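You operate a simulated robot arm through the tools that you are given. There is no shell and no other tool. Be economical: measure what you need, move in short steps, check, and stop when the job is done.

You are at the controls of a simulated robot arm. One attempt, no reset.

TASK
Clear the count, then run the empty press 2 times at 600 N.
Fine: switch it on, clear with the tally button and push the slide in; leave the slide in.

It is judged by the outcome, as a careful person would: the job done as asked, and still so three seconds after it is handed in. It fails if anything else is knocked over, pushed out of place, dropped, spilled or broken.

THE ROBOT
A 6-joint arm with a two-finger parallel gripper, fixed in place. Base frame: the origin is at the foot of the arm, x ahead of it, y to its left, z up; the work surface is at about z = 806. Units: mm, degrees, N and s.
With the tool pointing down near the work surface it reaches from about 240 to 640 mm from the base axis. Its first joint turns from -66.0 to 66.0 degrees. Payload 2.7 kg.
The TCP is the grasp point between the finger pads, 23 mm short of the fingertips. In the tool frame z runs along the fingers and y along their closing line. The gripper opens to 94 mm. The fingers are 38 mm wide and 10 mm thick; the gripper's body (54 by 96 mm) begins 39 mm behind the TCP.
Orientation is told as [roll, pitch, yaw] about the base's x, y, z axes, in that order, counted from this pose: with the fingers straight down and closing along the base's y, the tool's x points along the base's -x, its y along +y and its z along -z.

THE INTERFACE
- The arm moves only by the tool drive_tool. Its argument "motion" is a list of rows, each a list of 7 numbers: the shift along the base's x, y, z in mm, then the turn, a rotation vector about the base's x, y, z in degrees, then the gripper command, from -1 (shut) to 1 (fully open), values between in proportion. In form: [[tx, ty, tz, rx, ry, rz, hand], ...]. A call has 1 to 20 rows; each row shifts and turns the commanded pose from where the row before left it. A row lasts 0.2 s, in which the tool goes at most 50 mm and 8.6 degrees; a call with a longer step from one row to the next is refused whole, and so is a gripper value outside its range. Where a pose cannot be reached the arm comes as near as it can. A force on the tool above 70 N (or 10 N above the force at the start of the call, whichever is more), or a blocked arm, ends the call early, and 0.2 s more pass. Each finger travels about 45 mm/s and halts on what it meets, pressing with about 29 N; the grip force reading is that of the motor and also rises with nothing between the fingers. The clock runs only during rows and for 0.2 s after the last one: add rows that do not move to give the fingers time. The reply holds the time, the measured pose of the TCP, the force on the tool along the base axes, the opening and the grip force, in the units named above and with some noise.
- Cameras (640 x 400 px; columns grow to the right, rows downward): "scene" is fixed at [73.1, -446.7, 1381.5]; the picture's right is [0.70, -0.71, 0.00], its down [-0.56, -0.56, -0.61] and it looks along [0.44, 0.43, -0.79] (base axes); focal length 216 px, centre (320, 200). "wrist" rides on the gripper at [86, 16, -74] in the tool frame; the picture's right is [-0.18, 0.98, 0.00], its down [-0.58, -0.11, -0.81] and it looks along [-0.79, -0.15, 0.59] (tool axes); focal length 243 px, centre (320, 200). There is no depth. A picture from a camera that has moved, and an enlarged one, comes with that camera's place and axes in the base frame and with its lens.
- get_image(camera): a new picture of that camera. No time passes.
- inspect(camera, box): a new picture of the part [left, top, right, bottom] of that camera's present view, enlarged. No time passes.
- job_done(): hands the job in; it is judged then, once.

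Work in short steps. Places have to be worked out from the pictures, the camera data and where the tool is seen: move nearer, look again, correct. Check each grasp and each placing, and mend what went wrong. You have 120 turns and 76 pictures in all, those below and enlarged ones among them. Open the gripper and draw the arm clear of the work before you hand the job in, unless the task says otherwise; then end with one line.

The tools are called after ">>>" as a command line: name --pt "numbers of a row" for each row, then --argument value for the rest, lists and objects as JSON in quotes. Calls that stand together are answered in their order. drive_tool: Moves the arm, as the interface text tells. Its arguments: {"type":"object","properties":{"motion":{"type":"array"}},"required":["motion"]} The other tools are called the same way: get_image (camera) takes a picture; inspect (camera, box) takes an enlarged picture of a part of a camera's view; job_done () hands the job in.

At the start:

```text
clock: 0.0
tcp_pos: [383.0, 113.6, 1088.1]
orientation: [0.0, 0.0, 0.0]
force: [-0.3, 0.2, 1.0]
grip_width: 94.3
gripper_force: 0.1
```

scene: 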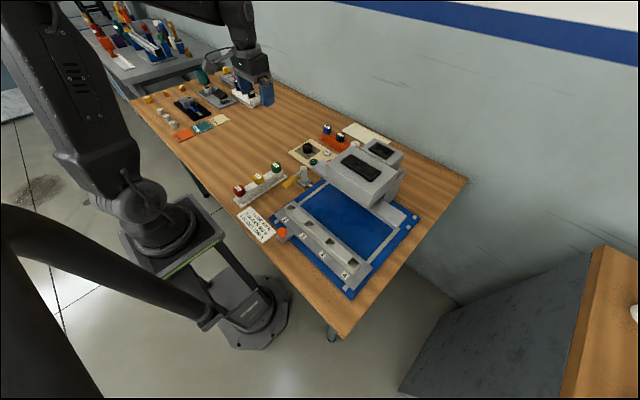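
wrist: 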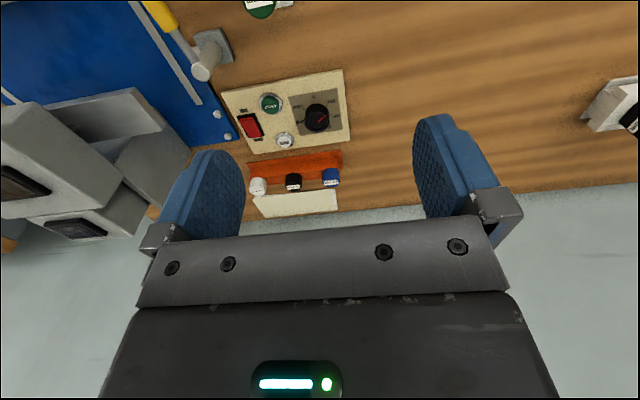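

The scene shows a press with a blue base, a slide, and a control panel. I'll enlarge the views to read the labels.

>>> inspect --camera "scene" --box '[220, 110, 430, 300]'

>>> inspect --camera "wrist" --box '[120, 0, 360, 220]'

>>> inspect --camera "scene" --box '[280, 115, 410, 195]'

```text
2.11 times, centred on (325, 205) of scene
camera zoom: at [73.1, -446.7, 1381.5], right [0.7, -0.71, 0.0], down [-0.56, -0.56, -0.61], along [0.44, 0.43, -0.79], focal length 455 px, centre (310, 190)
```

zoom: 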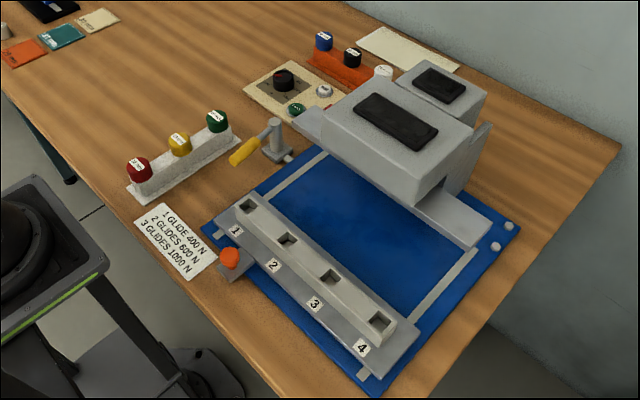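

```text
1.82 times, centred on (240, 110) of wrist
camera zoom: at [295.3, 130.0, 1162.4], right [0.18, 0.98, 0.0], down [0.58, -0.11, 0.81], along [0.79, -0.15, -0.59], focal length 441 px, centre (466, 364)
```

zoom: 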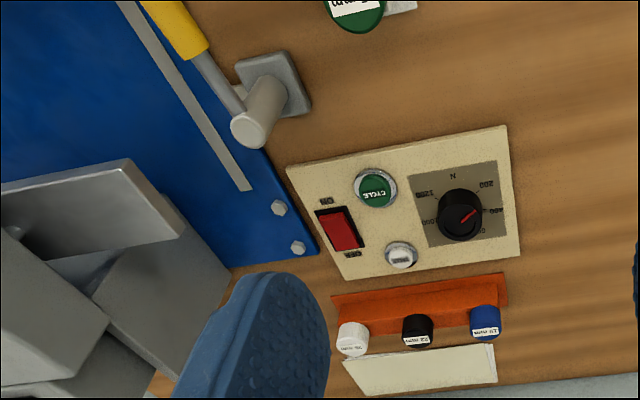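

```text
4.92 times, centred on (345, 155) of scene
camera zoom: at [73.1, -446.7, 1381.5], right [0.7, -0.71, 0.0], down [-0.56, -0.56, -0.61], along [0.44, 0.43, -0.79], focal length 1065 px, centre (197, 422)
```

zoom: 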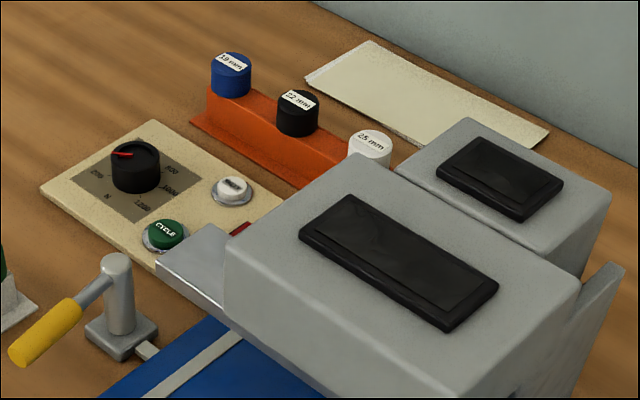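

I place the panel near x 485–560, y −30 to 85. I'll lower the arm a little behind it for a closer look.

>>> drive_tool --pt "-10 -20 -30 0 0 0 1" --pt "-10 -20 -30 0 0 0 1" --pt "-10 -20 -30 0 0 0 1" --pt "0 -20 -20 0 0 0 1" --pt "0 0 0 0 0 0 1"

>>> get_image --camera "wrist"

```text
clock: 1.2
tcp_pos: [351.7, 33.4, 978.0]
orientation: [-0.1, 0.0, 0.1]
force: [-0.6, 1.4, 0.5]
grip_width: 93.8
gripper_force: 0.0
```

```text
70 pictures are left
camera wrist: at [265.0, 50.0, 1052.3], right [0.18, 0.98, 0.0], down [0.58, -0.11, 0.81], along [0.79, -0.15, -0.59], focal length 243 px, centre (320, 200)
```

wrist: 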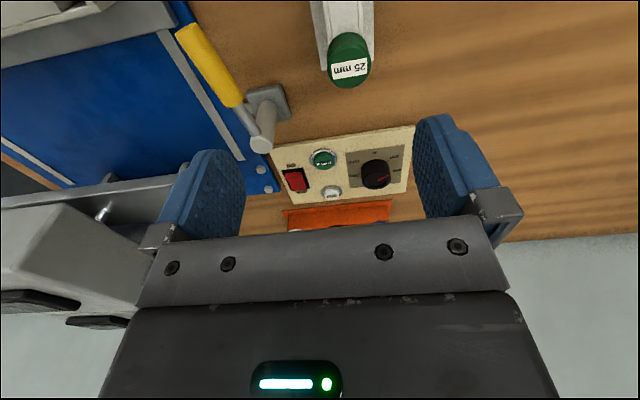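

>>> inspect --camera "wrist" --box '[240, 70, 420, 210]'

```text
2.86 times, centred on (330, 140) of wrist
camera zoom: at [265.0, 50.0, 1052.3], right [0.18, 0.98, 0.0], down [0.58, -0.11, 0.81], along [0.79, -0.15, -0.59], focal length 693 px, centre (291, 371)
```

zoom: 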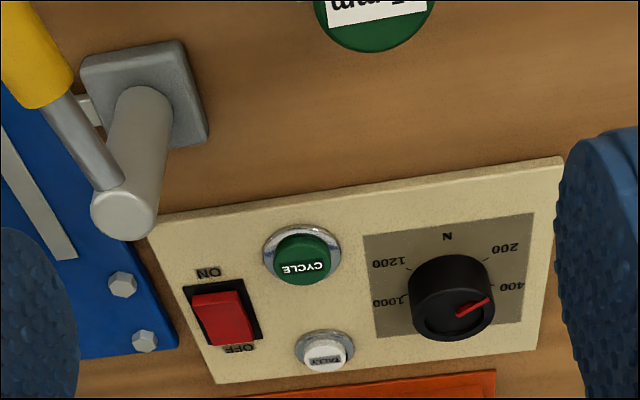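

The dial has 200–1200 N marks running clockwise, with its pointer near 400. ON is at the robot end of the rocker. I'll tilt the tool for a more overhead look at the panel.

>>> drive_tool --pt "29 -2 -9 0 7 0 1" --pt "29 -2 -9 0 7 0 1" --pt "29 -2 -9 0 7 0 1" --pt "29 -2 -9 0 7 0 1" --pt "29 -2 -9 0 7 0 1" --pt "0 0 0 0 0 0 1"

>>> get_image --camera "wrist"

```text
clock: 2.6
tcp_pos: [498.4, 23.3, 933.7]
orientation: [0.0, 35.2, 0.0]
force: [-1.1, 0.6, 0.2]
grip_width: 94.2
gripper_force: 0.0
```

```text
68 pictures are left
camera wrist: at [468.4, 40.0, 1043.2], right [0.15, 0.98, -0.11], down [0.94, -0.11, 0.33], along [0.31, -0.15, -0.94], focal length 243 px, centre (320, 200)
```

wrist: 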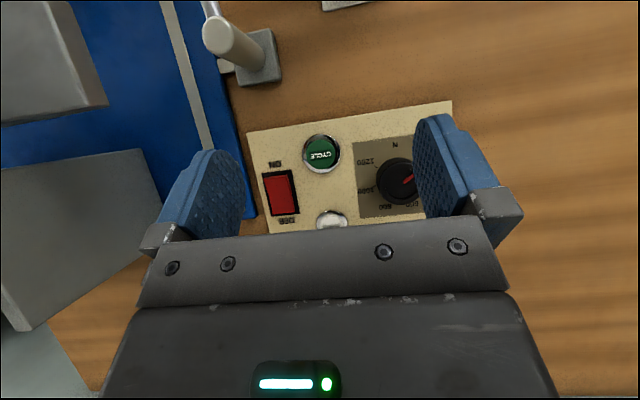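

The dial is partly hidden by the finger, so I'll shift left along +y and a bit in +x to frame it.

>>> drive_tool --pt "10 45 0 0 0 0 1" --pt "0 0 -20 0 0 0 1" --pt "0 0 0 0 0 0 1"

>>> inspect --camera "wrist" --box '[180, 80, 420, 240]'

```text
clock: 3.4
tcp_pos: [507.0, 68.5, 913.4]
orientation: [-0.1, 35.0, 0.0]
force: [0.1, 0.0, -0.2]
grip_width: 93.8
gripper_force: 0.1
```

```text
2.50 times, centred on (300, 160) of wrist
camera zoom: at [478.0, 84.7, 1024.0], right [0.15, 0.98, -0.11], down [0.94, -0.11, 0.33], along [0.31, -0.15, -0.94], focal length 606 px, centre (370, 300)
```

zoom: 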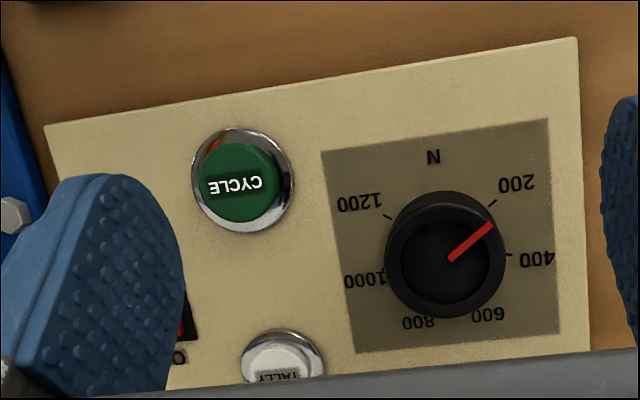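

Triangulating gives these positions:
- Dial: about (531, 80), top z 828, pointer now near 200.
- Cycle button: (499, 12).
- Tally button: (571, 12).
- Rocker: (531, −36).

I'll shut the fingers and hover above the rocker's ON end, keeping the tilt so only the +x tip corner presses.

>>> drive_tool --pt "0 -35 0 0 0 0 0" --pt "0 -35 0 0 0 0 -1" --pt "6 -34 -10 0 0 0 -1" --pt "0 0 -15 0 0 0 -1" --pt "0 0 0 0 0 0 -1" --pt "0 0 0 0 0 0 -1"

>>> inspect --camera "wrist" --box '[200, 40, 440, 240]'

```text
clock: 4.8
tcp_pos: [513.8, -35.9, 888.4]
orientation: [0.1, 34.9, 0.0]
force: [-0.5, 0.3, -0.2]
grip_width: 0.0
gripper_force: 28.8
```

```text
2.00 times, centred on (320, 140) of wrist
camera zoom: at [485.0, -19.6, 999.4], right [0.15, 0.98, -0.11], down [0.94, -0.11, 0.33], along [0.31, -0.15, -0.94], focal length 485 px, centre (320, 320)
```

zoom: 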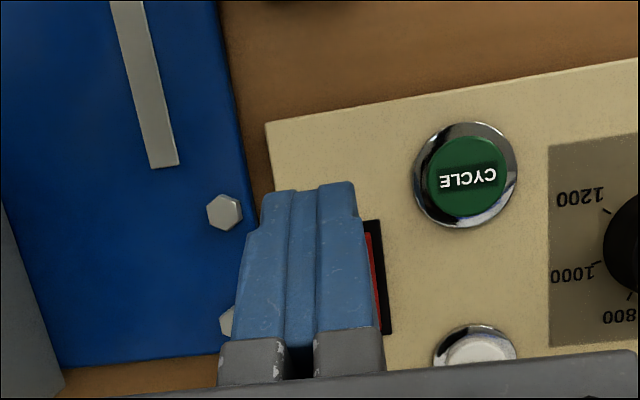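

The housing spans x 510–557 and y −53 to −21, so ON-end contact is near x 520. I'll go down in small steps and watch the force.

>>> drive_tool --pt "6 -1 -15 0 0 0 -1" --pt "0 0 -12 0 0 0 -1" --pt "0 0 -4 0 0 0 -1" --pt "0 0 -4 0 0 0 -1" --pt "0 0 0 0 0 0 -1"

```text
clock: 6.0
tcp_pos: [520.3, -37.3, 853.6]
orientation: [0.1, 34.9, 0.0]
force: [-0.1, 0.1, -0.3]
grip_width: 0.0
gripper_force: 29.1
```

Corner is at about z 824 with no contact yet, so I'll continue in 2 mm steps.

>>> drive_tool --pt "0 0 -2 0 0 0 -1" --pt "0 0 -2 0 0 0 -1" --pt "0 0 -2 0 0 0 -1" --pt "0 0 -2 0 0 0 -1" --pt "0 0 0 0 0 0 -1"

>>> inspect --camera "scene" --box '[280, 115, 410, 195]'

```text
clock: 7.2
tcp_pos: [520.7, -37.5, 844.9]
orientation: [0.0, 35.0, -0.1]
force: [0.5, 0.7, -0.1]
grip_width: 0.0
gripper_force: 28.8
```

```text
4.92 times, centred on (345, 155) of scene
camera zoom: at [73.1, -446.7, 1381.5], right [0.7, -0.71, 0.0], down [-0.56, -0.56, -0.61], along [0.44, 0.43, -0.79], focal length 1065 px, centre (197, 422)
```

zoom: 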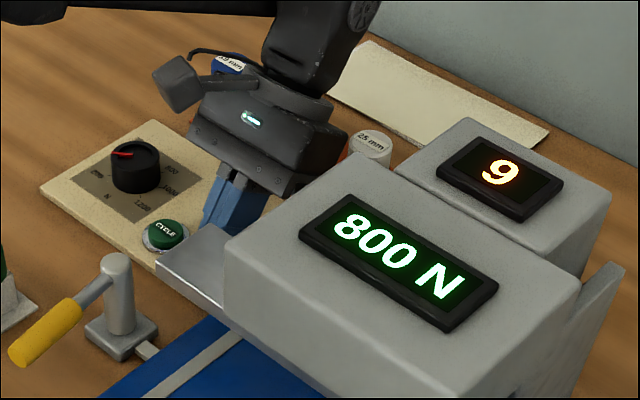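

Power is on: the display shows 800 N and a count of 9. The dial pointer doesn't match the 800 N, so I'll trust the display. I'll rise, straighten the tool and go above the dial.

>>> drive_tool --pt "0 0 25 0 0 0 -1" --pt "0 20 30 0 0 0 -1" --pt "2 33 5 0 -7 0 0" --pt "2 33 5 0 -7 0 0.4" --pt "2 32 0 0 -7 0 0.4" --pt "2 0 0 0 -7 0 0.4" --pt "2 0 0 0 -7 0 0.4" --pt "0 0 0 0 0 0 0.4"

>>> get_image --camera "wrist"

>>> inspect --camera "scene" --box '[280, 115, 410, 195]'

```text
clock: 9.0
tcp_pos: [529.6, 81.4, 909.7]
orientation: [0.0, -0.1, 0.0]
force: [-0.4, -0.1, 0.4]
grip_width: 66.0
gripper_force: 0.1
```

```text
64 pictures are left
camera wrist: at [441.9, 97.7, 983.9], right [0.18, 0.98, 0.0], down [0.58, -0.11, 0.81], along [0.79, -0.15, -0.59], focal length 243 px, centre (320, 200)
```

wrist: 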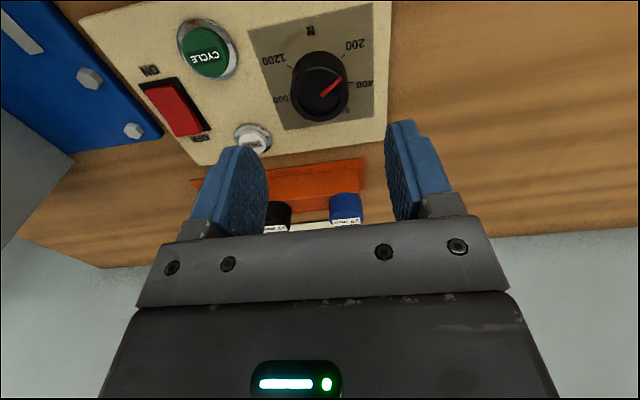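

```text
4.92 times, centred on (345, 155) of scene
camera zoom: at [73.1, -446.7, 1381.5], right [0.7, -0.71, 0.0], down [-0.56, -0.56, -0.61], along [0.44, 0.43, -0.79], focal length 1065 px, centre (197, 422)
```

zoom: 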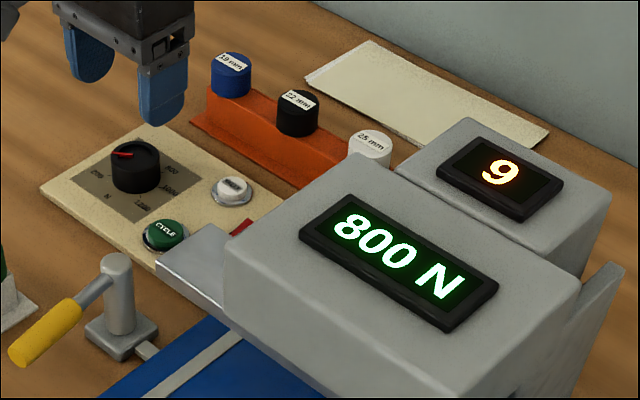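

Pointer is still near 200 and the display says 800. I'll lower around the dial and grip it.

>>> drive_tool --pt "1 -1 -30 0 0 0 0.4" --pt "0 0 -30 0 0 0 0.4" --pt "0 0 -8 0 0 0 0.4" --pt "0 0 -6 0 0 0 0.4" --pt "0 0 0 0 0 0 0.0" --pt "0 0 0 0 0 0 -0.3" --pt "0 0 0 0 0 0 -0.3"

>>> get_image --camera "wrist"

```text
clock: 10.6
tcp_pos: [530.5, 79.9, 836.0]
orientation: [0.1, 0.0, 0.1]
force: [0.8, 1.7, -3.0]
grip_width: 39.5
gripper_force: 44.7
```

```text
62 pictures are left
camera wrist: at [443.4, 96.7, 910.5], right [0.18, 0.98, 0.0], down [0.58, -0.11, 0.81], along [0.79, -0.15, -0.59], focal length 243 px, centre (320, 200)
```

wrist: 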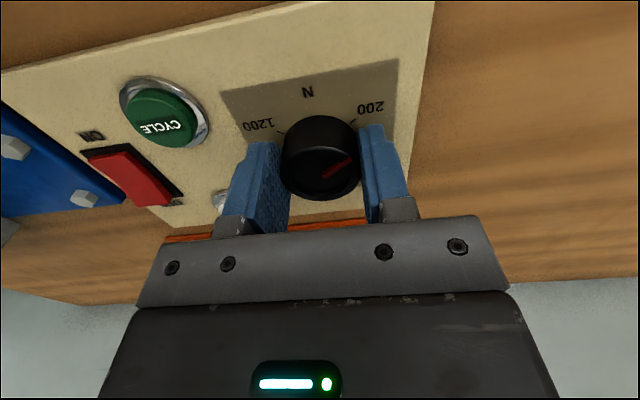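

Gripped at 39.5 mm. I'll turn 24° clockwise from above and look at the display.

>>> drive_tool --pt "0 0 0 0 0 -6 -0.3" --pt "0 0 0 0 0 -6 -0.3" --pt "0 0 0 0 0 -6 -0.3" --pt "0 0 0 0 0 -6 -0.3" --pt "0 0 0 0 0 0 -0.3"

>>> inspect --camera "scene" --box '[280, 115, 410, 195]'

>>> get_image --camera "wrist"

```text
clock: 11.8
tcp_pos: [531.7, 80.3, 836.9]
orientation: [-0.1, 0.1, -24.1]
force: [4.8, 8.4, -0.2]
grip_width: 39.1
gripper_force: 45.1
```

```text
4.92 times, centred on (345, 155) of scene
camera zoom: at [73.3, -446.5, 1381.5], right [0.7, -0.71, 0.0], down [-0.56, -0.56, -0.61], along [0.44, 0.43, -0.79], focal length 1065 px, centre (197, 422)
```

zoom: 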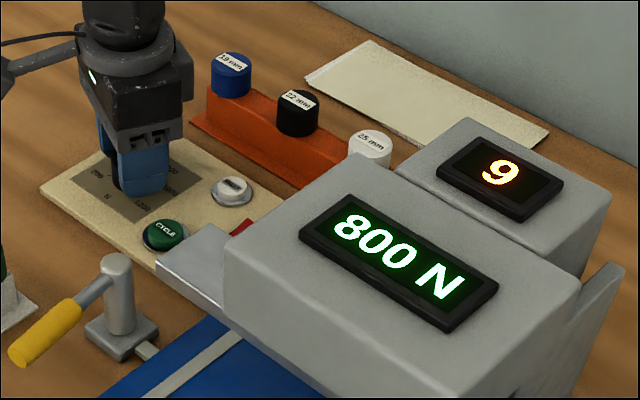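

```text
60 pictures are left
camera wrist: at [457.6, 131.3, 910.5], right [0.57, 0.82, 0.0], down [0.49, -0.34, 0.81], along [0.66, -0.46, -0.59], focal length 243 px, centre (320, 200)
```

wrist: 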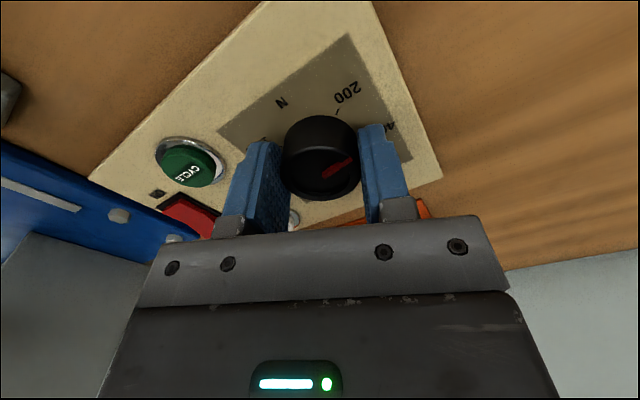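

The dial turned with the gripper but the display still reads 800. It may show the last run's force, so I'll keep turning toward the 600 mark and watch.

>>> drive_tool --pt "0 0 0 0 0 -6 -0.3" --pt "0 0 0 0 0 -6 -0.3" --pt "0 0 0 0 0 -6 -0.3" --pt "0 0 0 0 0 -6 -0.3" --pt "0 0 0 0 0 0 -0.3"

>>> inspect --camera "scene" --box '[280, 115, 410, 195]'

```text
clock: 13.0
tcp_pos: [532.4, 81.5, 835.5]
orientation: [0.0, 0.0, -48.2]
force: [8.5, 19.7, -4.8]
grip_width: 39.3
gripper_force: 44.3
```

```text
4.92 times, centred on (345, 155) of scene
camera zoom: at [73.4, -446.2, 1381.6], right [0.7, -0.71, 0.0], down [-0.56, -0.56, -0.61], along [0.44, 0.43, -0.79], focal length 1065 px, centre (197, 422)
```

zoom: 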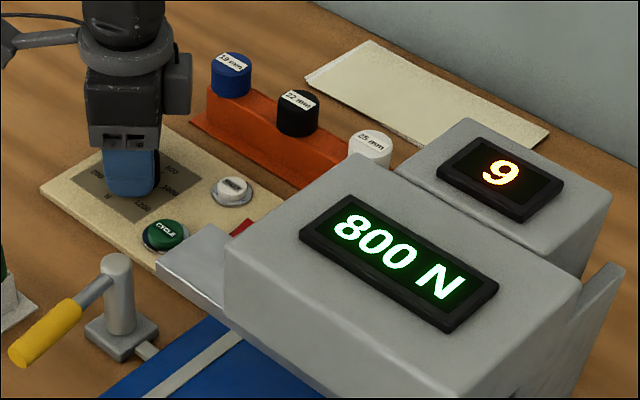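

Lateral force is building and the display is unchanged. I'll release, lift and check the pointer.

>>> drive_tool --pt "0 0 0 0 0 0 0.3" --pt "0 0 0 0 0 0 0.4" --pt "0 0 15 0 0 0 0.4" --pt "0 0 35 0 0 0 0.4" --pt "0 0 0 0 0 0 0.4"

>>> get_image --camera "wrist"

>>> inspect --camera "scene" --box '[280, 115, 410, 195]'

```text
clock: 14.2
tcp_pos: [531.3, 79.0, 886.0]
orientation: [0.0, 0.0, -48.0]
force: [0.2, 0.3, 0.6]
grip_width: 65.9
gripper_force: 0.0
```

```text
58 pictures are left
camera wrist: at [484.4, 155.5, 960.6], right [0.85, 0.52, 0.0], down [0.31, -0.5, 0.81], along [0.42, -0.69, -0.59], focal length 243 px, centre (320, 200)
```

wrist: 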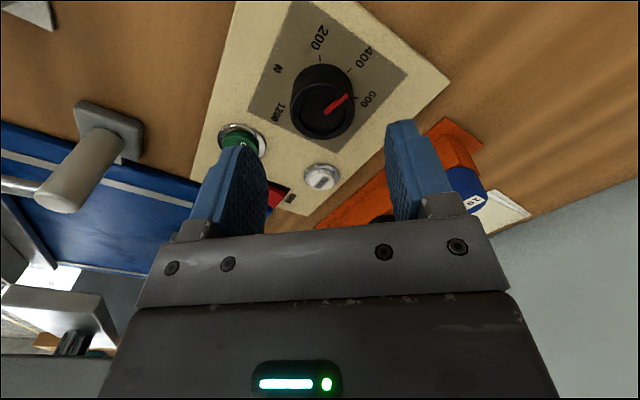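

```text
4.92 times, centred on (345, 155) of scene
camera zoom: at [73.1, -446.7, 1381.5], right [0.7, -0.71, 0.0], down [-0.56, -0.56, -0.61], along [0.44, 0.43, -0.79], focal length 1065 px, centre (197, 422)
```

zoom: 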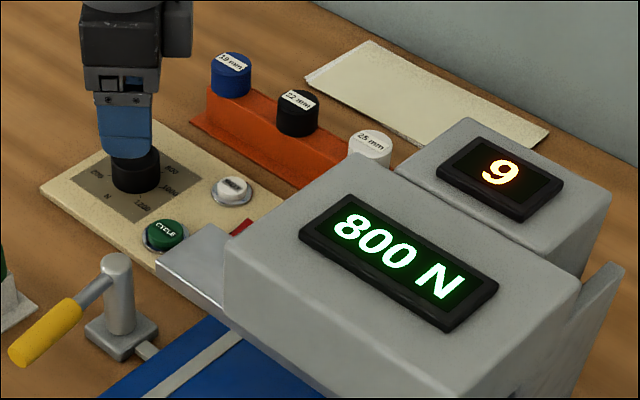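

>>> inspect --camera "wrist" --box '[230, 0, 430, 150]'

```text
2.67 times, centred on (330, 75) of wrist
camera zoom: at [484.4, 155.5, 960.6], right [0.85, 0.52, 0.0], down [0.31, -0.5, 0.81], along [0.42, -0.69, -0.59], focal length 647 px, centre (293, 533)
```

zoom: 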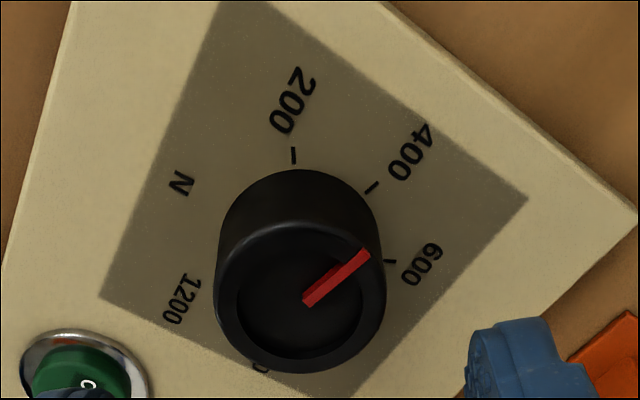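

The pointer now sits at the 400 mark and turned 1:1 with the gripper. I'll regrip slightly re-centred and turn another 48° to 600.

>>> drive_tool --pt "1 2 -30 0 0 0 0.4" --pt "0 0 -14 0 0 0 0.4" --pt "0 0 -6 0 0 0 0.4" --pt "0 0 0 0 0 0 0.0" --pt "0 0 0 0 0 0 -0.3" --pt "0 0 0 0 0 0 -0.3" --pt "0 0 0 0 0 -6 -0.3" --pt "0 0 0 0 0 -6 -0.3" --pt "0 0 0 0 0 -6 -0.3" --pt "0 0 0 0 0 -6 -0.3" --pt "0 0 0 0 0 0 -0.3"

```text
clock: 16.6
tcp_pos: [532.4, 82.5, 836.0]
orientation: [0.0, 0.1, -72.1]
force: [-2.8, -4.5, -0.4]
grip_width: 39.0
gripper_force: 44.6
```

Forces are small, so I'll continue to 48° total.

>>> drive_tool --pt "0 0 0 0 0 -6 -0.3" --pt "0 0 0 0 0 -6 -0.3" --pt "0 0 0 0 0 -6 -0.3" --pt "0 0 0 0 0 -6 -0.3" --pt "0 0 0 0 0 0 -0.3"

>>> inspect --camera "scene" --box '[280, 115, 410, 195]'

```text
clock: 17.8
tcp_pos: [533.4, 83.2, 835.4]
orientation: [0.2, -0.1, -96.0]
force: [17.8, 2.5, -8.4]
grip_width: 39.1
gripper_force: 44.9
```

```text
4.92 times, centred on (345, 155) of scene
camera zoom: at [73.7, -446.6, 1381.5], right [0.7, -0.71, 0.0], down [-0.56, -0.56, -0.61], along [0.43, 0.43, -0.79], focal length 1065 px, centre (197, 422)
```

zoom: 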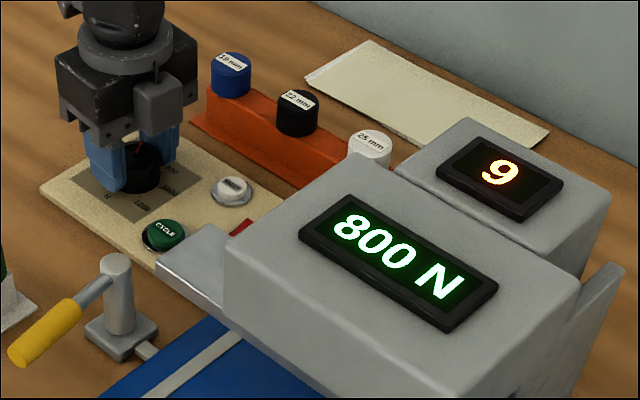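

The display still holds 800. I'll release, lift and verify the pointer against the 600 mark.

>>> drive_tool --pt "0 0 0 0 0 0 0.3" --pt "0 0 0 0 0 0 0.4" --pt "0 0 15 0 0 0 0.4" --pt "0 0 35 0 0 0 0.4" --pt "0 0 0 0 0 0 0.4"

>>> inspect --camera "wrist" --box '[230, 0, 430, 150]'

>>> inspect --camera "scene" --box '[280, 115, 410, 195]'

```text
clock: 19.0
tcp_pos: [532.2, 83.4, 885.6]
orientation: [0.0, 0.0, -95.9]
force: [0.4, 0.5, 0.0]
grip_width: 66.1
gripper_force: 0.1
```

```text
2.67 times, centred on (330, 75) of wrist
camera zoom: at [555.6, 168.0, 960.1], right [0.96, -0.29, 0.0], down [-0.17, -0.57, 0.81], along [-0.23, -0.77, -0.59], focal length 647 px, centre (293, 533)
```

zoom: 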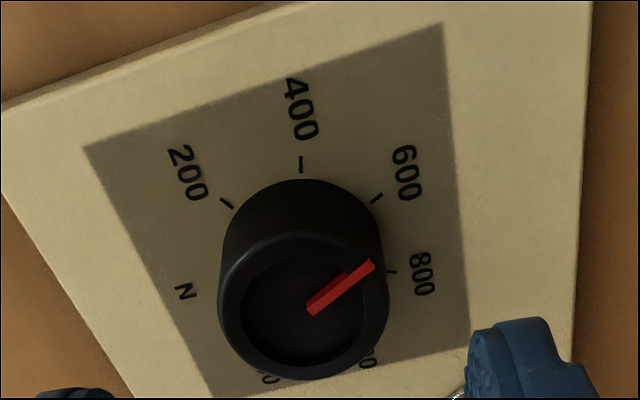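

```text
4.92 times, centred on (345, 155) of scene
camera zoom: at [73.1, -446.7, 1381.5], right [0.7, -0.71, 0.0], down [-0.56, -0.56, -0.61], along [0.44, 0.43, -0.79], focal length 1065 px, centre (197, 422)
```

zoom: 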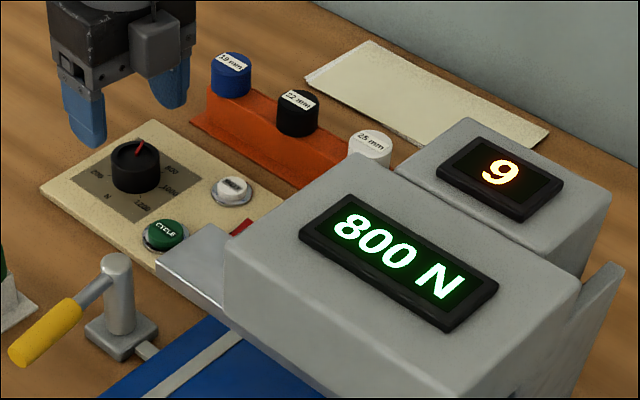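

The pointer is at 600 (about 24°, against the tick at 25–27°). Next I'll shut the fingers and hover over the tally button at (571, 12).

>>> drive_tool --pt "10 -20 0 0 0 6 0" --pt "15 -30 0 0 0 0 -1" --pt "14 -21 -10 0 0 0 -1" --pt "0 0 -15 0 0 0 -1" --pt "0 0 0 0 0 0 -1"

>>> inspect --camera "scene" --box '[280, 115, 410, 195]'

>>> get_image --camera "wrist"

```text
clock: 20.2
tcp_pos: [571.1, 12.7, 860.3]
orientation: [0.0, 0.1, -90.0]
force: [-0.1, 0.3, 0.1]
grip_width: 0.0
gripper_force: 29.0
```

```text
4.92 times, centred on (345, 155) of scene
camera zoom: at [73.1, -446.7, 1381.5], right [0.7, -0.71, 0.0], down [-0.56, -0.56, -0.61], along [0.44, 0.43, -0.79], focal length 1065 px, centre (197, 422)
```

zoom: 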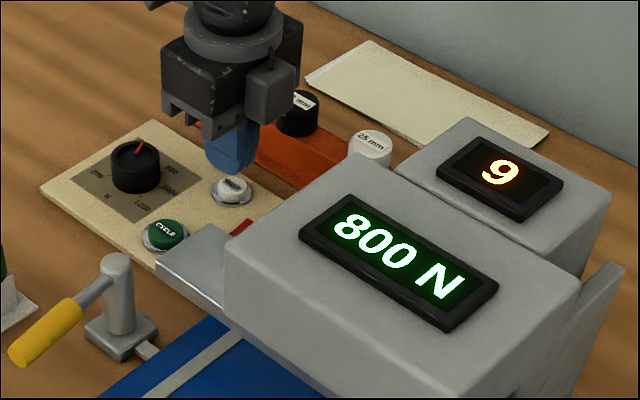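

```text
51 pictures are left
camera wrist: at [586.5, 98.8, 935.0], right [0.98, -0.18, 0.0], down [-0.11, -0.58, 0.81], along [-0.15, -0.79, -0.59], focal length 243 px, centre (320, 200)
```

wrist: 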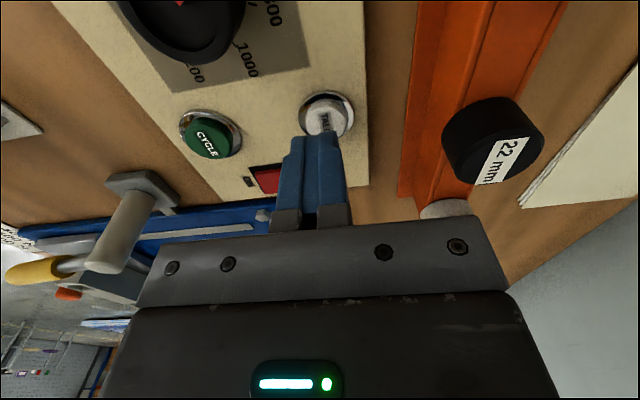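

Tally appears at about (574, 16). I'll nudge and press down gently.

>>> drive_tool --pt "2 3 -12 0 0 0 -1" --pt "0 0 -4 0 0 0 -1" --pt "0 0 -2 0 0 0 -1" --pt "0 0 -2 0 0 0 -1" --pt "0 0 0 0 0 0 -1"

>>> inspect --camera "scene" --box '[280, 115, 410, 195]'

```text
clock: 21.4
tcp_pos: [573.5, 13.9, 841.3]
orientation: [0.0, 0.0, -90.0]
force: [-0.5, 0.1, 0.1]
grip_width: 0.0
gripper_force: 28.7
```

```text
4.92 times, centred on (345, 155) of scene
camera zoom: at [73.1, -446.7, 1381.5], right [0.7, -0.71, 0.0], down [-0.56, -0.56, -0.61], along [0.44, 0.43, -0.79], focal length 1065 px, centre (197, 422)
```

zoom: 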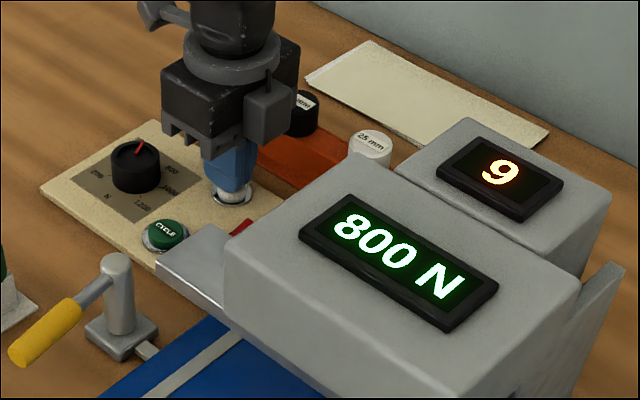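

Tip is at about z 818 with no contact; I'll continue.

>>> drive_tool --pt "0 1 -2 0 0 0 -1" --pt "0 0 -1 0 0 0 -1" --pt "0 0 -1 0 0 0 -1" --pt "0 0 -1 0 0 0 -1" --pt "0 0 0 0 0 0 -1"

>>> inspect --camera "scene" --box '[280, 115, 410, 195]'

```text
clock: 22.6
tcp_pos: [573.2, 16.3, 835.6]
orientation: [0.0, 0.0, -90.0]
force: [-1.2, -0.7, 4.2]
grip_width: 0.0
gripper_force: 29.1
```

```text
4.92 times, centred on (345, 155) of scene
camera zoom: at [73.0, -446.7, 1381.5], right [0.7, -0.71, 0.0], down [-0.56, -0.56, -0.61], along [0.44, 0.43, -0.79], focal length 1065 px, centre (197, 422)
```

zoom: 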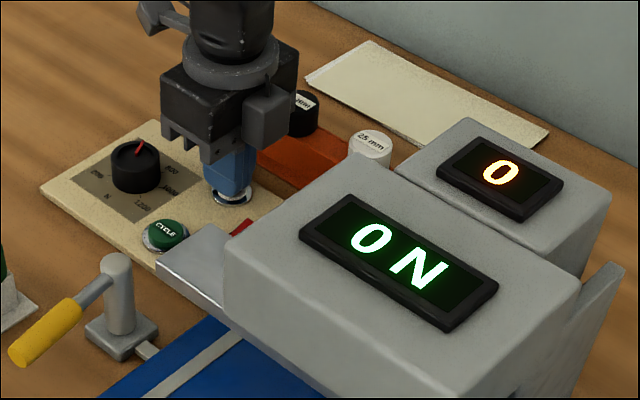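

The count is 0 and the force display cleared to 0 N, so it shows the last run's force. I'll rise and study the slide and lever.

>>> drive_tool --pt "0 0 20 0 0 0 -1" --pt "0 0 40 0 0 0 -1" --pt "-20 30 30 0 0 0 -1" --pt "0 0 0 0 0 0 -1"

>>> inspect --camera "scene" --box '[260, 165, 380, 240]'

>>> inspect --camera "scene" --box '[260, 190, 430, 305]'

```text
clock: 23.6
tcp_pos: [552.8, 45.6, 925.5]
orientation: [0.0, 0.0, -89.9]
force: [0.5, -1.0, -0.2]
grip_width: 0.2
gripper_force: 29.6
```

```text
5.33 times, centred on (320, 202) of scene
camera zoom: at [73.1, -446.7, 1381.5], right [0.7, -0.71, 0.0], down [-0.56, -0.56, -0.61], along [0.44, 0.43, -0.79], focal length 1153 px, centre (320, 187)
```

zoom: 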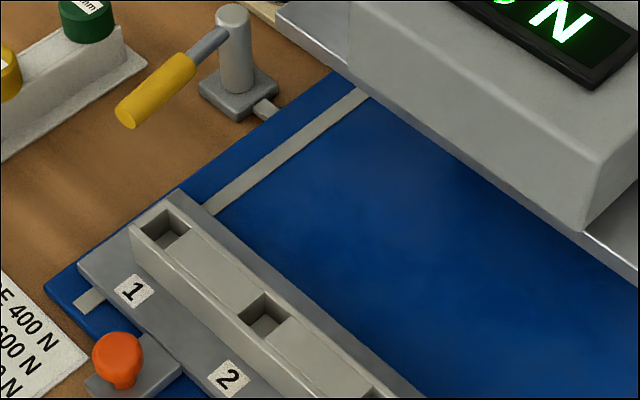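

```text
3.48 times, centred on (345, 248) of scene
camera zoom: at [73.1, -446.7, 1381.5], right [0.7, -0.71, 0.0], down [-0.56, -0.56, -0.61], along [0.44, 0.43, -0.79], focal length 752 px, centre (233, 35)
```

zoom: 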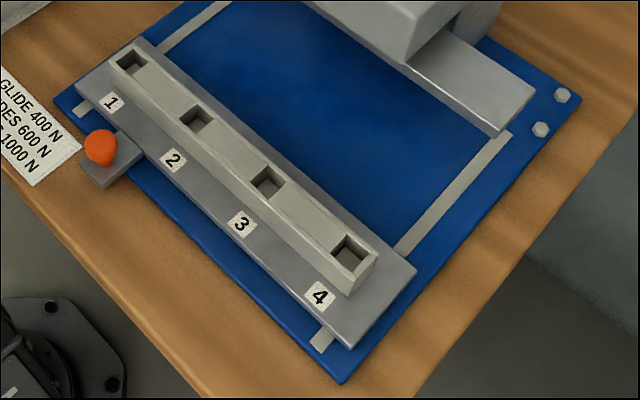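

I'll retreat around the press (−x first, then −y), unwinding yaw, for a wrist view of the slide and press front.

>>> drive_tool --pt "-20 0 20 0 0 8 -1" --pt "-20 0 20 0 0 8 -1" --pt "-30 0 20 0 0 8 -1" --pt "-30 0 10 0 0 8 -1" --pt "-30 0 0 0 0 8 -1" --pt "-30 0 0 0 0 8 -1" --pt "-30 -10 0 0 0 8 -1" --pt "-30 -30 0 0 0 8 -1" --pt "-20 -40 0 0 0 8 -1" --pt "-10 -40 0 0 0 8 -1" --pt "0 -40 0 0 0 8 -1" --pt "0 -40 0 0 0 2 -1" --pt "0 0 0 0 0 0 -1"

>>> get_image --camera "wrist"

```text
clock: 26.4
tcp_pos: [303.5, -155.7, 996.9]
orientation: [0.0, 0.0, 0.2]
force: [-0.4, -0.2, -0.2]
grip_width: 0.0
gripper_force: 28.9
```

```text
46 pictures are left
camera wrist: at [215.0, -139.0, 1070.6], right [0.18, 0.98, 0.0], down [0.58, -0.11, 0.81], along [0.79, -0.15, -0.59], focal length 243 px, centre (320, 200)
```

wrist: 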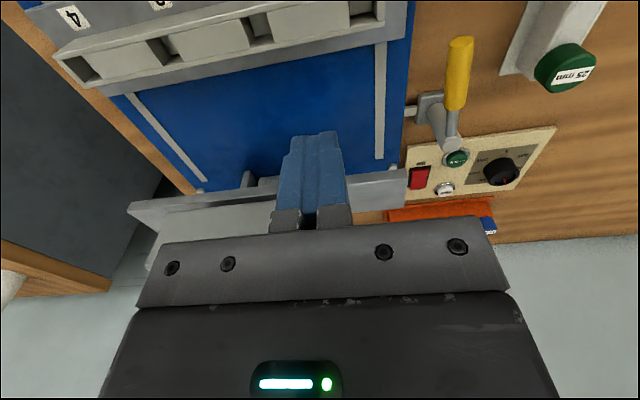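

>>> inspect --camera "wrist" --box '[100, 60, 480, 280]'

```text
1.68 times, centred on (290, 170) of wrist
camera zoom: at [215.0, -139.0, 1070.6], right [0.18, 0.98, 0.0], down [0.58, -0.11, 0.81], along [0.79, -0.15, -0.59], focal length 409 px, centre (370, 250)
```

zoom: 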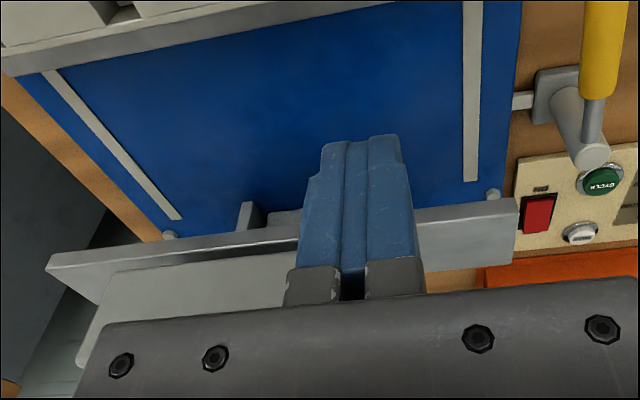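

Rails end at x≈474, so the slide (rear edge ≈322) travels about 150 mm and the tool stays in front of the press head. I'll go in front of the slide's mid-front edge, at y≈−240, with yaw −90.

>>> drive_tool --pt "-10 -8 0 0 0 -8 -1" --pt "-10 -8 -5 0 0 -8 -1" --pt "-10 -8 -10 0 0 -8 -1" --pt "-10 -8 -10 0 0 -8 -1" --pt "-10 -8 -10 0 0 -8 -1" --pt "-10 -8 -10 0 0 -8 -1" --pt "-10 -8 -10 0 0 -8 -1" --pt "-10 -8 -10 0 0 -8 -1" --pt "-8 -8 -10 0 0 -8 -1" --pt "0 -7 -10 0 0 -8 -1" --pt "0 -5 -10 0 0 -8 -1" --pt "0 0 0 0 0 -2 -1" --pt "0 0 0 0 0 0 -1"

>>> get_image --camera "wrist"

>>> inspect --camera "scene" --box '[260, 190, 430, 305]'

```text
clock: 29.2
tcp_pos: [214.4, -238.1, 901.2]
orientation: [0.0, 0.1, -90.1]
force: [-0.7, -0.1, -0.2]
grip_width: 0.0
gripper_force: 29.1
```

```text
44 pictures are left
camera wrist: at [230.0, -151.9, 975.2], right [0.98, -0.19, 0.0], down [-0.11, -0.58, 0.81], along [-0.15, -0.79, -0.59], focal length 243 px, centre (320, 200)
```

wrist: 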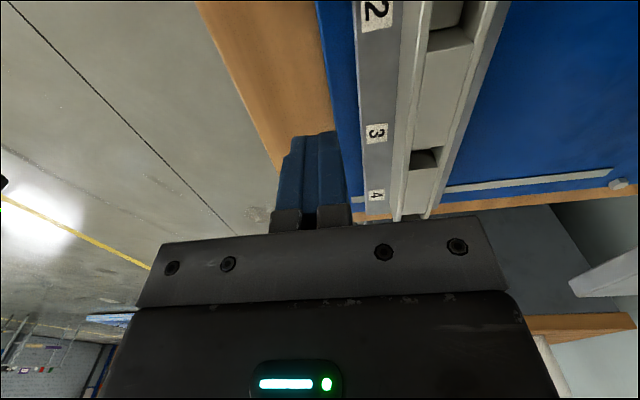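

```text
3.48 times, centred on (345, 248) of scene
camera zoom: at [73.1, -446.7, 1381.5], right [0.7, -0.71, 0.0], down [-0.56, -0.56, -0.61], along [0.44, 0.43, -0.79], focal length 752 px, centre (233, 35)
```

zoom: 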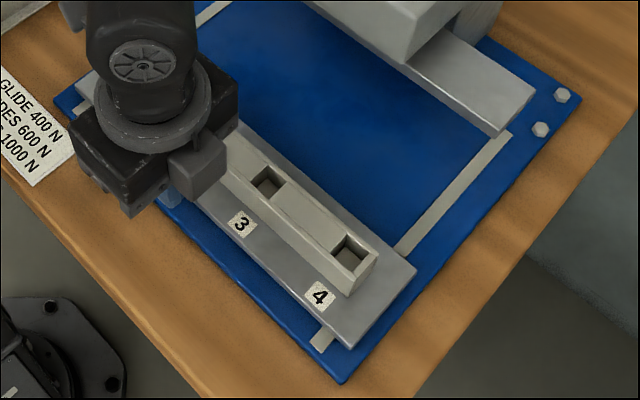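

The plate's front edge is at x≈238 and the blue base edge at ≈220. I'll descend at x≈222 in small steps.

>>> drive_tool --pt "8 0 -20 0 0 0 -1" --pt "0 0 -20 0 0 0 -1" --pt "0 0 -10 0 0 0 -1" --pt "0 0 -4 0 0 0 -1" --pt "0 0 -3 0 0 0 -1" --pt "0 0 -2 0 0 0 -1" --pt "0 0 0 0 0 0 -1"

>>> get_image --camera "wrist"

```text
clock: 30.8
tcp_pos: [223.8, -237.5, 842.3]
orientation: [0.1, 0.0, -90.1]
force: [-0.1, 0.1, -0.2]
grip_width: 0.0
gripper_force: 29.1
```

```text
42 pictures are left
camera wrist: at [237.8, -151.7, 916.3], right [0.98, -0.18, 0.0], down [-0.11, -0.58, 0.81], along [-0.15, -0.79, -0.59], focal length 243 px, centre (320, 200)
```

wrist: 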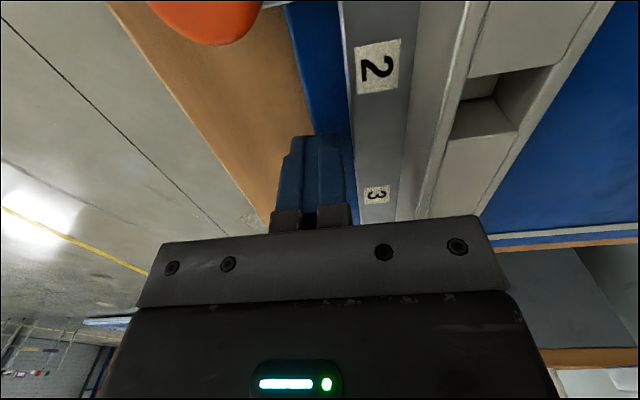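

Tip is at z≈819. I'll lower 2 mm more and push +x to feel for contact.

>>> drive_tool --pt "0 0 -2 0 0 0 -1" --pt "5 0 0 0 0 0 -1" --pt "5 0 0 0 0 0 -1" --pt "5 0 0 0 0 0 -1" --pt "5 0 0 0 0 0 -1" --pt "0 0 0 0 0 0 -1"

>>> get_image --camera "wrist"

```text
clock: 32.2
tcp_pos: [243.2, -239.2, 840.4]
orientation: [0.1, 0.0, -90.0]
force: [-1.0, 0.6, -0.4]
grip_width: 0.2
gripper_force: 28.9
```

```text
41 pictures are left
camera wrist: at [257.7, -151.8, 914.9], right [0.98, -0.18, 0.0], down [-0.11, -0.58, 0.81], along [-0.15, -0.79, -0.59], focal length 243 px, centre (320, 200)
```

wrist: 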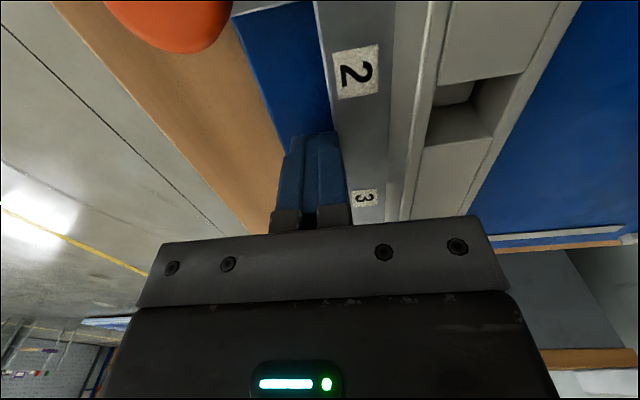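

The slide seems to move with little resistance. I'll push 60 mm more.

>>> drive_tool --pt "10 0 0 0 0 0 -1" --pt "10 0 0 0 0 0 -1" --pt "10 0 0 0 0 0 -1" --pt "10 0 0 0 0 0 -1" --pt "10 0 0 0 0 0 -1" --pt "10 0 0 0 0 0 -1" --pt "0 0 0 0 0 0 -1"

>>> get_image --camera "scene"

```text
clock: 33.8
tcp_pos: [302.4, -239.2, 840.8]
orientation: [0.0, -0.1, -90.0]
force: [-0.3, -0.1, -0.2]
grip_width: 0.0
gripper_force: 28.6
```

```text
40 pictures are left
```

scene: 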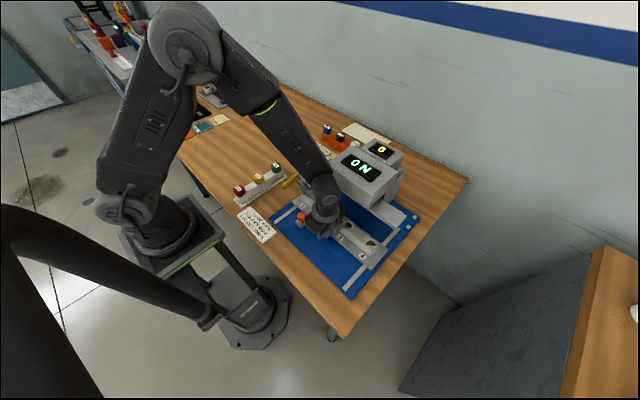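

The slide follows well (its front is now at x≈312). I'll push on toward the stop in smaller steps.

>>> drive_tool --pt "10 0 0 0 0 0 -1" --pt "10 0 0 0 0 0 -1" --pt "10 0 0 0 0 0 -1" --pt "10 0 0 0 0 0 -1" --pt "8 0 0 0 0 0 -1" --pt "6 0 0 0 0 0 -1" --pt "4 0 0 0 0 0 -1" --pt "0 0 0 0 0 0 -1"

>>> inspect --camera "scene" --box '[260, 140, 440, 270]'

```text
clock: 34.8
tcp_pos: [342.9, -242.1, 853.5]
orientation: [0.3, 0.1, -90.6]
force: [629.0, -251.8, -1777.1]
grip_width: 0.0
gripper_force: 29.4
stopped in row 5: the force on the tool passed its limit (the readings are from after the stop); the commanded pose is now the measured one
```

```text
3.08 times, centred on (350, 205) of scene
camera zoom: at [70.3, -449.6, 1380.6], right [0.7, -0.71, 0.0], down [-0.56, -0.56, -0.62], along [0.44, 0.43, -0.79], focal length 665 px, centre (228, 185)
```

zoom: 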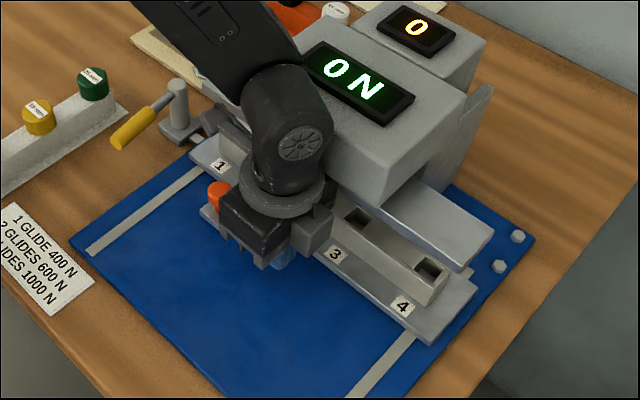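

A large force spike: the wrist likely touched the press head. I'll back off along −x at once and check.

>>> drive_tool --pt "-10 0 0 0 0 0 -1" --pt "-20 0 0 0 0 0 -1" --pt "-20 0 0 0 0 0 -1" --pt "0 0 0 0 0 0 -1"

>>> inspect --camera "scene" --box '[230, 110, 450, 290]'

```text
clock: 35.3
tcp_pos: [342.0, -241.0, 852.5]
orientation: [-0.1, 0.5, -91.4]
force: [338.0, -130.5, -1805.1]
grip_width: 0.0
gripper_force: 28.6
stopped in row 2: the force on the tool passed its limit (the readings are from after the stop); the commanded pose is now the measured one
```

```text
2.22 times, centred on (340, 200) of scene
camera zoom: at [75.1, -449.8, 1380.3], right [0.7, -0.71, 0.0], down [-0.56, -0.55, -0.61], along [0.43, 0.43, -0.79], focal length 480 px, centre (276, 200)
```

zoom: 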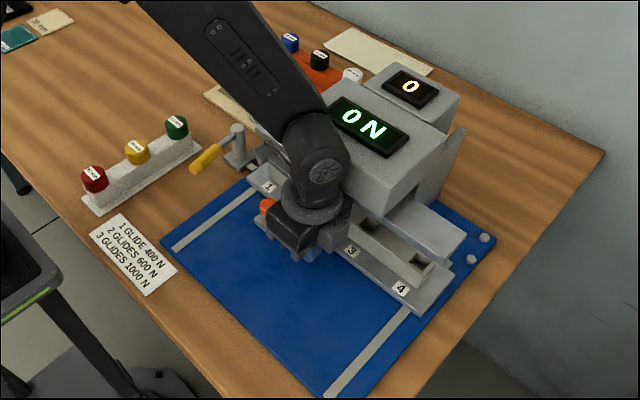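

The tool has ridden up 12 mm and is pushed down hard, so something on the hand is wedged under the press's front lip. I'll move down and back.

>>> drive_tool --pt "-4 0 -4 0 0 0 -1" --pt "-8 0 -4 0 0 0 -1" --pt "-10 0 0 0 0 0 -1"

```text
clock: 35.9
tcp_pos: [342.0, -239.7, 851.7]
orientation: [-0.1, 0.7, -92.0]
force: [175.4, -9.0, -1382.0]
grip_width: 0.0
gripper_force: 29.0
stopped in row 2: the force on the tool passed its limit (the readings are from after the stop); the commanded pose is now the measured one
```

>>> drive_tool --pt "-25 0 -10 0 0 0 -1" --pt "-10 0 0 0 0 0 -1"

>>> get_image --camera "wrist"

```text
clock: 36.2
tcp_pos: [341.9, -238.6, 852.7]
orientation: [-0.1, 1.0, -92.3]
force: [-53.9, -40.8, -806.8]
grip_width: 0.1
gripper_force: 28.7
stopped in row 1: the force on the tool passed its limit (the readings are from after the stop); the commanded pose is now the measured one
```

```text
37 pictures are left
camera wrist: at [360.1, -153.7, 928.4], right [0.97, -0.22, 0.0], down [-0.13, -0.59, 0.8], along [-0.18, -0.78, -0.6], focal length 243 px, centre (320, 200)
```

wrist: 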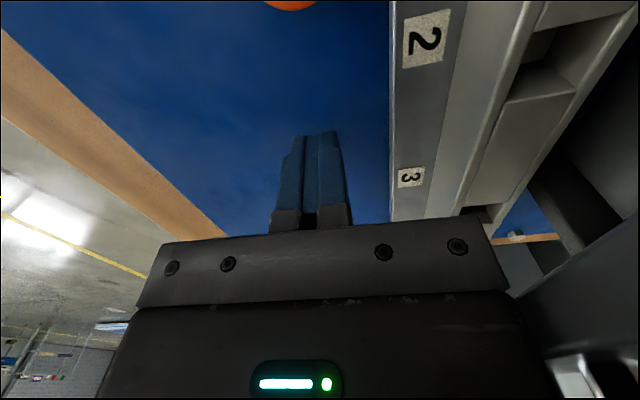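

The force is easing (1800→807 N). I'll keep backing out the same way.

>>> drive_tool --pt "-25 0 -10 0 0 0 -1" --pt "-20 0 0 0 0 0 -1"

```text
clock: 36.5
tcp_pos: [341.3, -237.3, 852.6]
orientation: [0.0, 1.2, -92.7]
force: [-15.0, -34.5, -902.4]
grip_width: 0.3
gripper_force: 29.0
stopped in row 1: the force on the tool passed its limit (the readings are from after the stop); the commanded pose is now the measured one
```

Backing out is barely moving. I'll look closely at where the contact is.

>>> inspect --camera "scene" --box '[290, 130, 400, 230]'

>>> inspect --camera "wrist" --box '[440, 160, 640, 400]'

```text
4.00 times, centred on (345, 180) of scene
camera zoom: at [74.5, -447.7, 1381.0], right [0.7, -0.71, 0.0], down [-0.56, -0.56, -0.61], along [0.43, 0.43, -0.79], focal length 865 px, centre (220, 280)
```

zoom: 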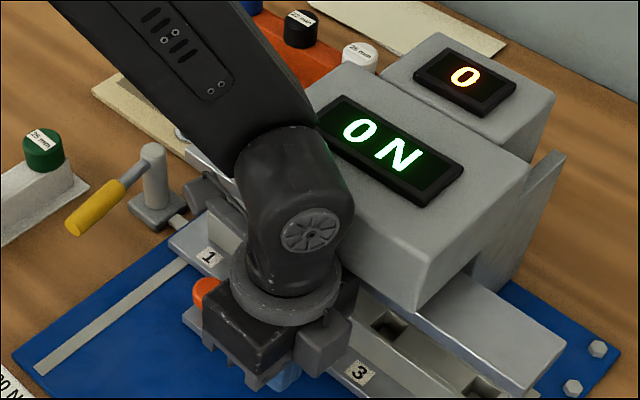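

```text
1.67 times, centred on (540, 280) of wrist
camera zoom: at [360.6, -153.5, 928.7], right [0.97, -0.23, 0.0], down [-0.14, -0.59, 0.79], along [-0.19, -0.77, -0.61], focal length 404 px, centre (-47, 67)
```

zoom: 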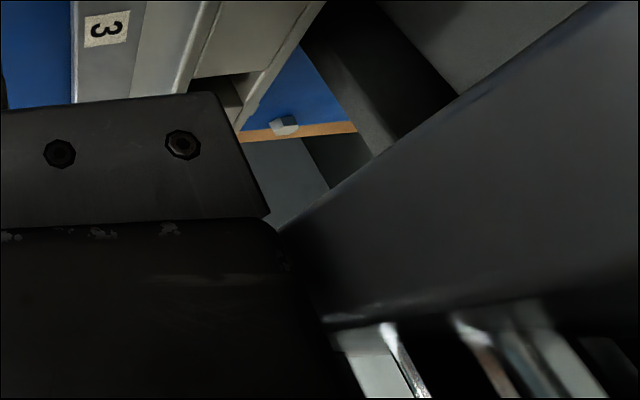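

The hand's +x side is wedged against and under the press's front lip edge. I'll try pure down in small amounts first.

>>> drive_tool --pt "0 0 -5 0 0 0 -1" --pt "0 0 -5 0 0 0 -1"

```text
clock: 36.8
tcp_pos: [339.9, -237.9, 852.5]
orientation: [-0.2, 1.3, -93.4]
force: [13.9, -22.7, -855.3]
grip_width: 0.1
gripper_force: 28.6
stopped in row 1: the force on the tool passed its limit (the readings are from after the stop); the commanded pose is now the measured one
```

>>> drive_tool --pt "-45 0 0 0 0 0 -1" --pt "0 0 0 0 0 0 -1"

```text
clock: 37.0
tcp_pos: [340.5, -235.9, 852.4]
orientation: [-0.1, 1.7, -94.0]
force: [-5.4, -25.2, -810.5]
grip_width: 0.0
gripper_force: 28.9
stopped in row 1: the force on the tool passed its limit (the readings are from after the stop); the commanded pose is now the measured one
```

>>> drive_tool --pt "0 0 0 0 0 0 -1" --pt "0 0 0 0 0 0 -1" --pt "0 0 0 0 0 0 -1"

```text
clock: 37.4
tcp_pos: [340.7, -235.7, 852.0]
orientation: [-0.2, 1.8, -94.3]
force: [9.0, -18.8, -764.7]
grip_width: 0.0
gripper_force: 29.7
stopped in row 1: the force on the tool passed its limit (the readings are from after the stop); the commanded pose is now the measured one
```

>>> drive_tool --pt "0 0 8 0 0 0 -1" --pt "0 0 0 0 0 0 -1"

```text
clock: 38.0
tcp_pos: [340.1, -235.2, 851.9]
orientation: [-0.8, 2.0, -94.8]
force: [147.8, -14.3, -574.3]
grip_width: 0.0
gripper_force: 29.5
```

That call completed without a stop. Now I'll draw back in −x.

>>> drive_tool --pt "-10 0 -8 0 0 0 -1" --pt "-20 0 -6 0 0 0 -1" --pt "-20 0 0 0 0 0 -1"

```text
clock: 38.3
tcp_pos: [339.7, -234.8, 853.0]
orientation: [-0.7, 1.9, -95.2]
force: [-12.0, -14.1, -613.7]
grip_width: 0.0
gripper_force: 28.5
stopped in row 1: the force on the tool passed its limit (the readings are from after the stop); the commanded pose is now the measured one
```

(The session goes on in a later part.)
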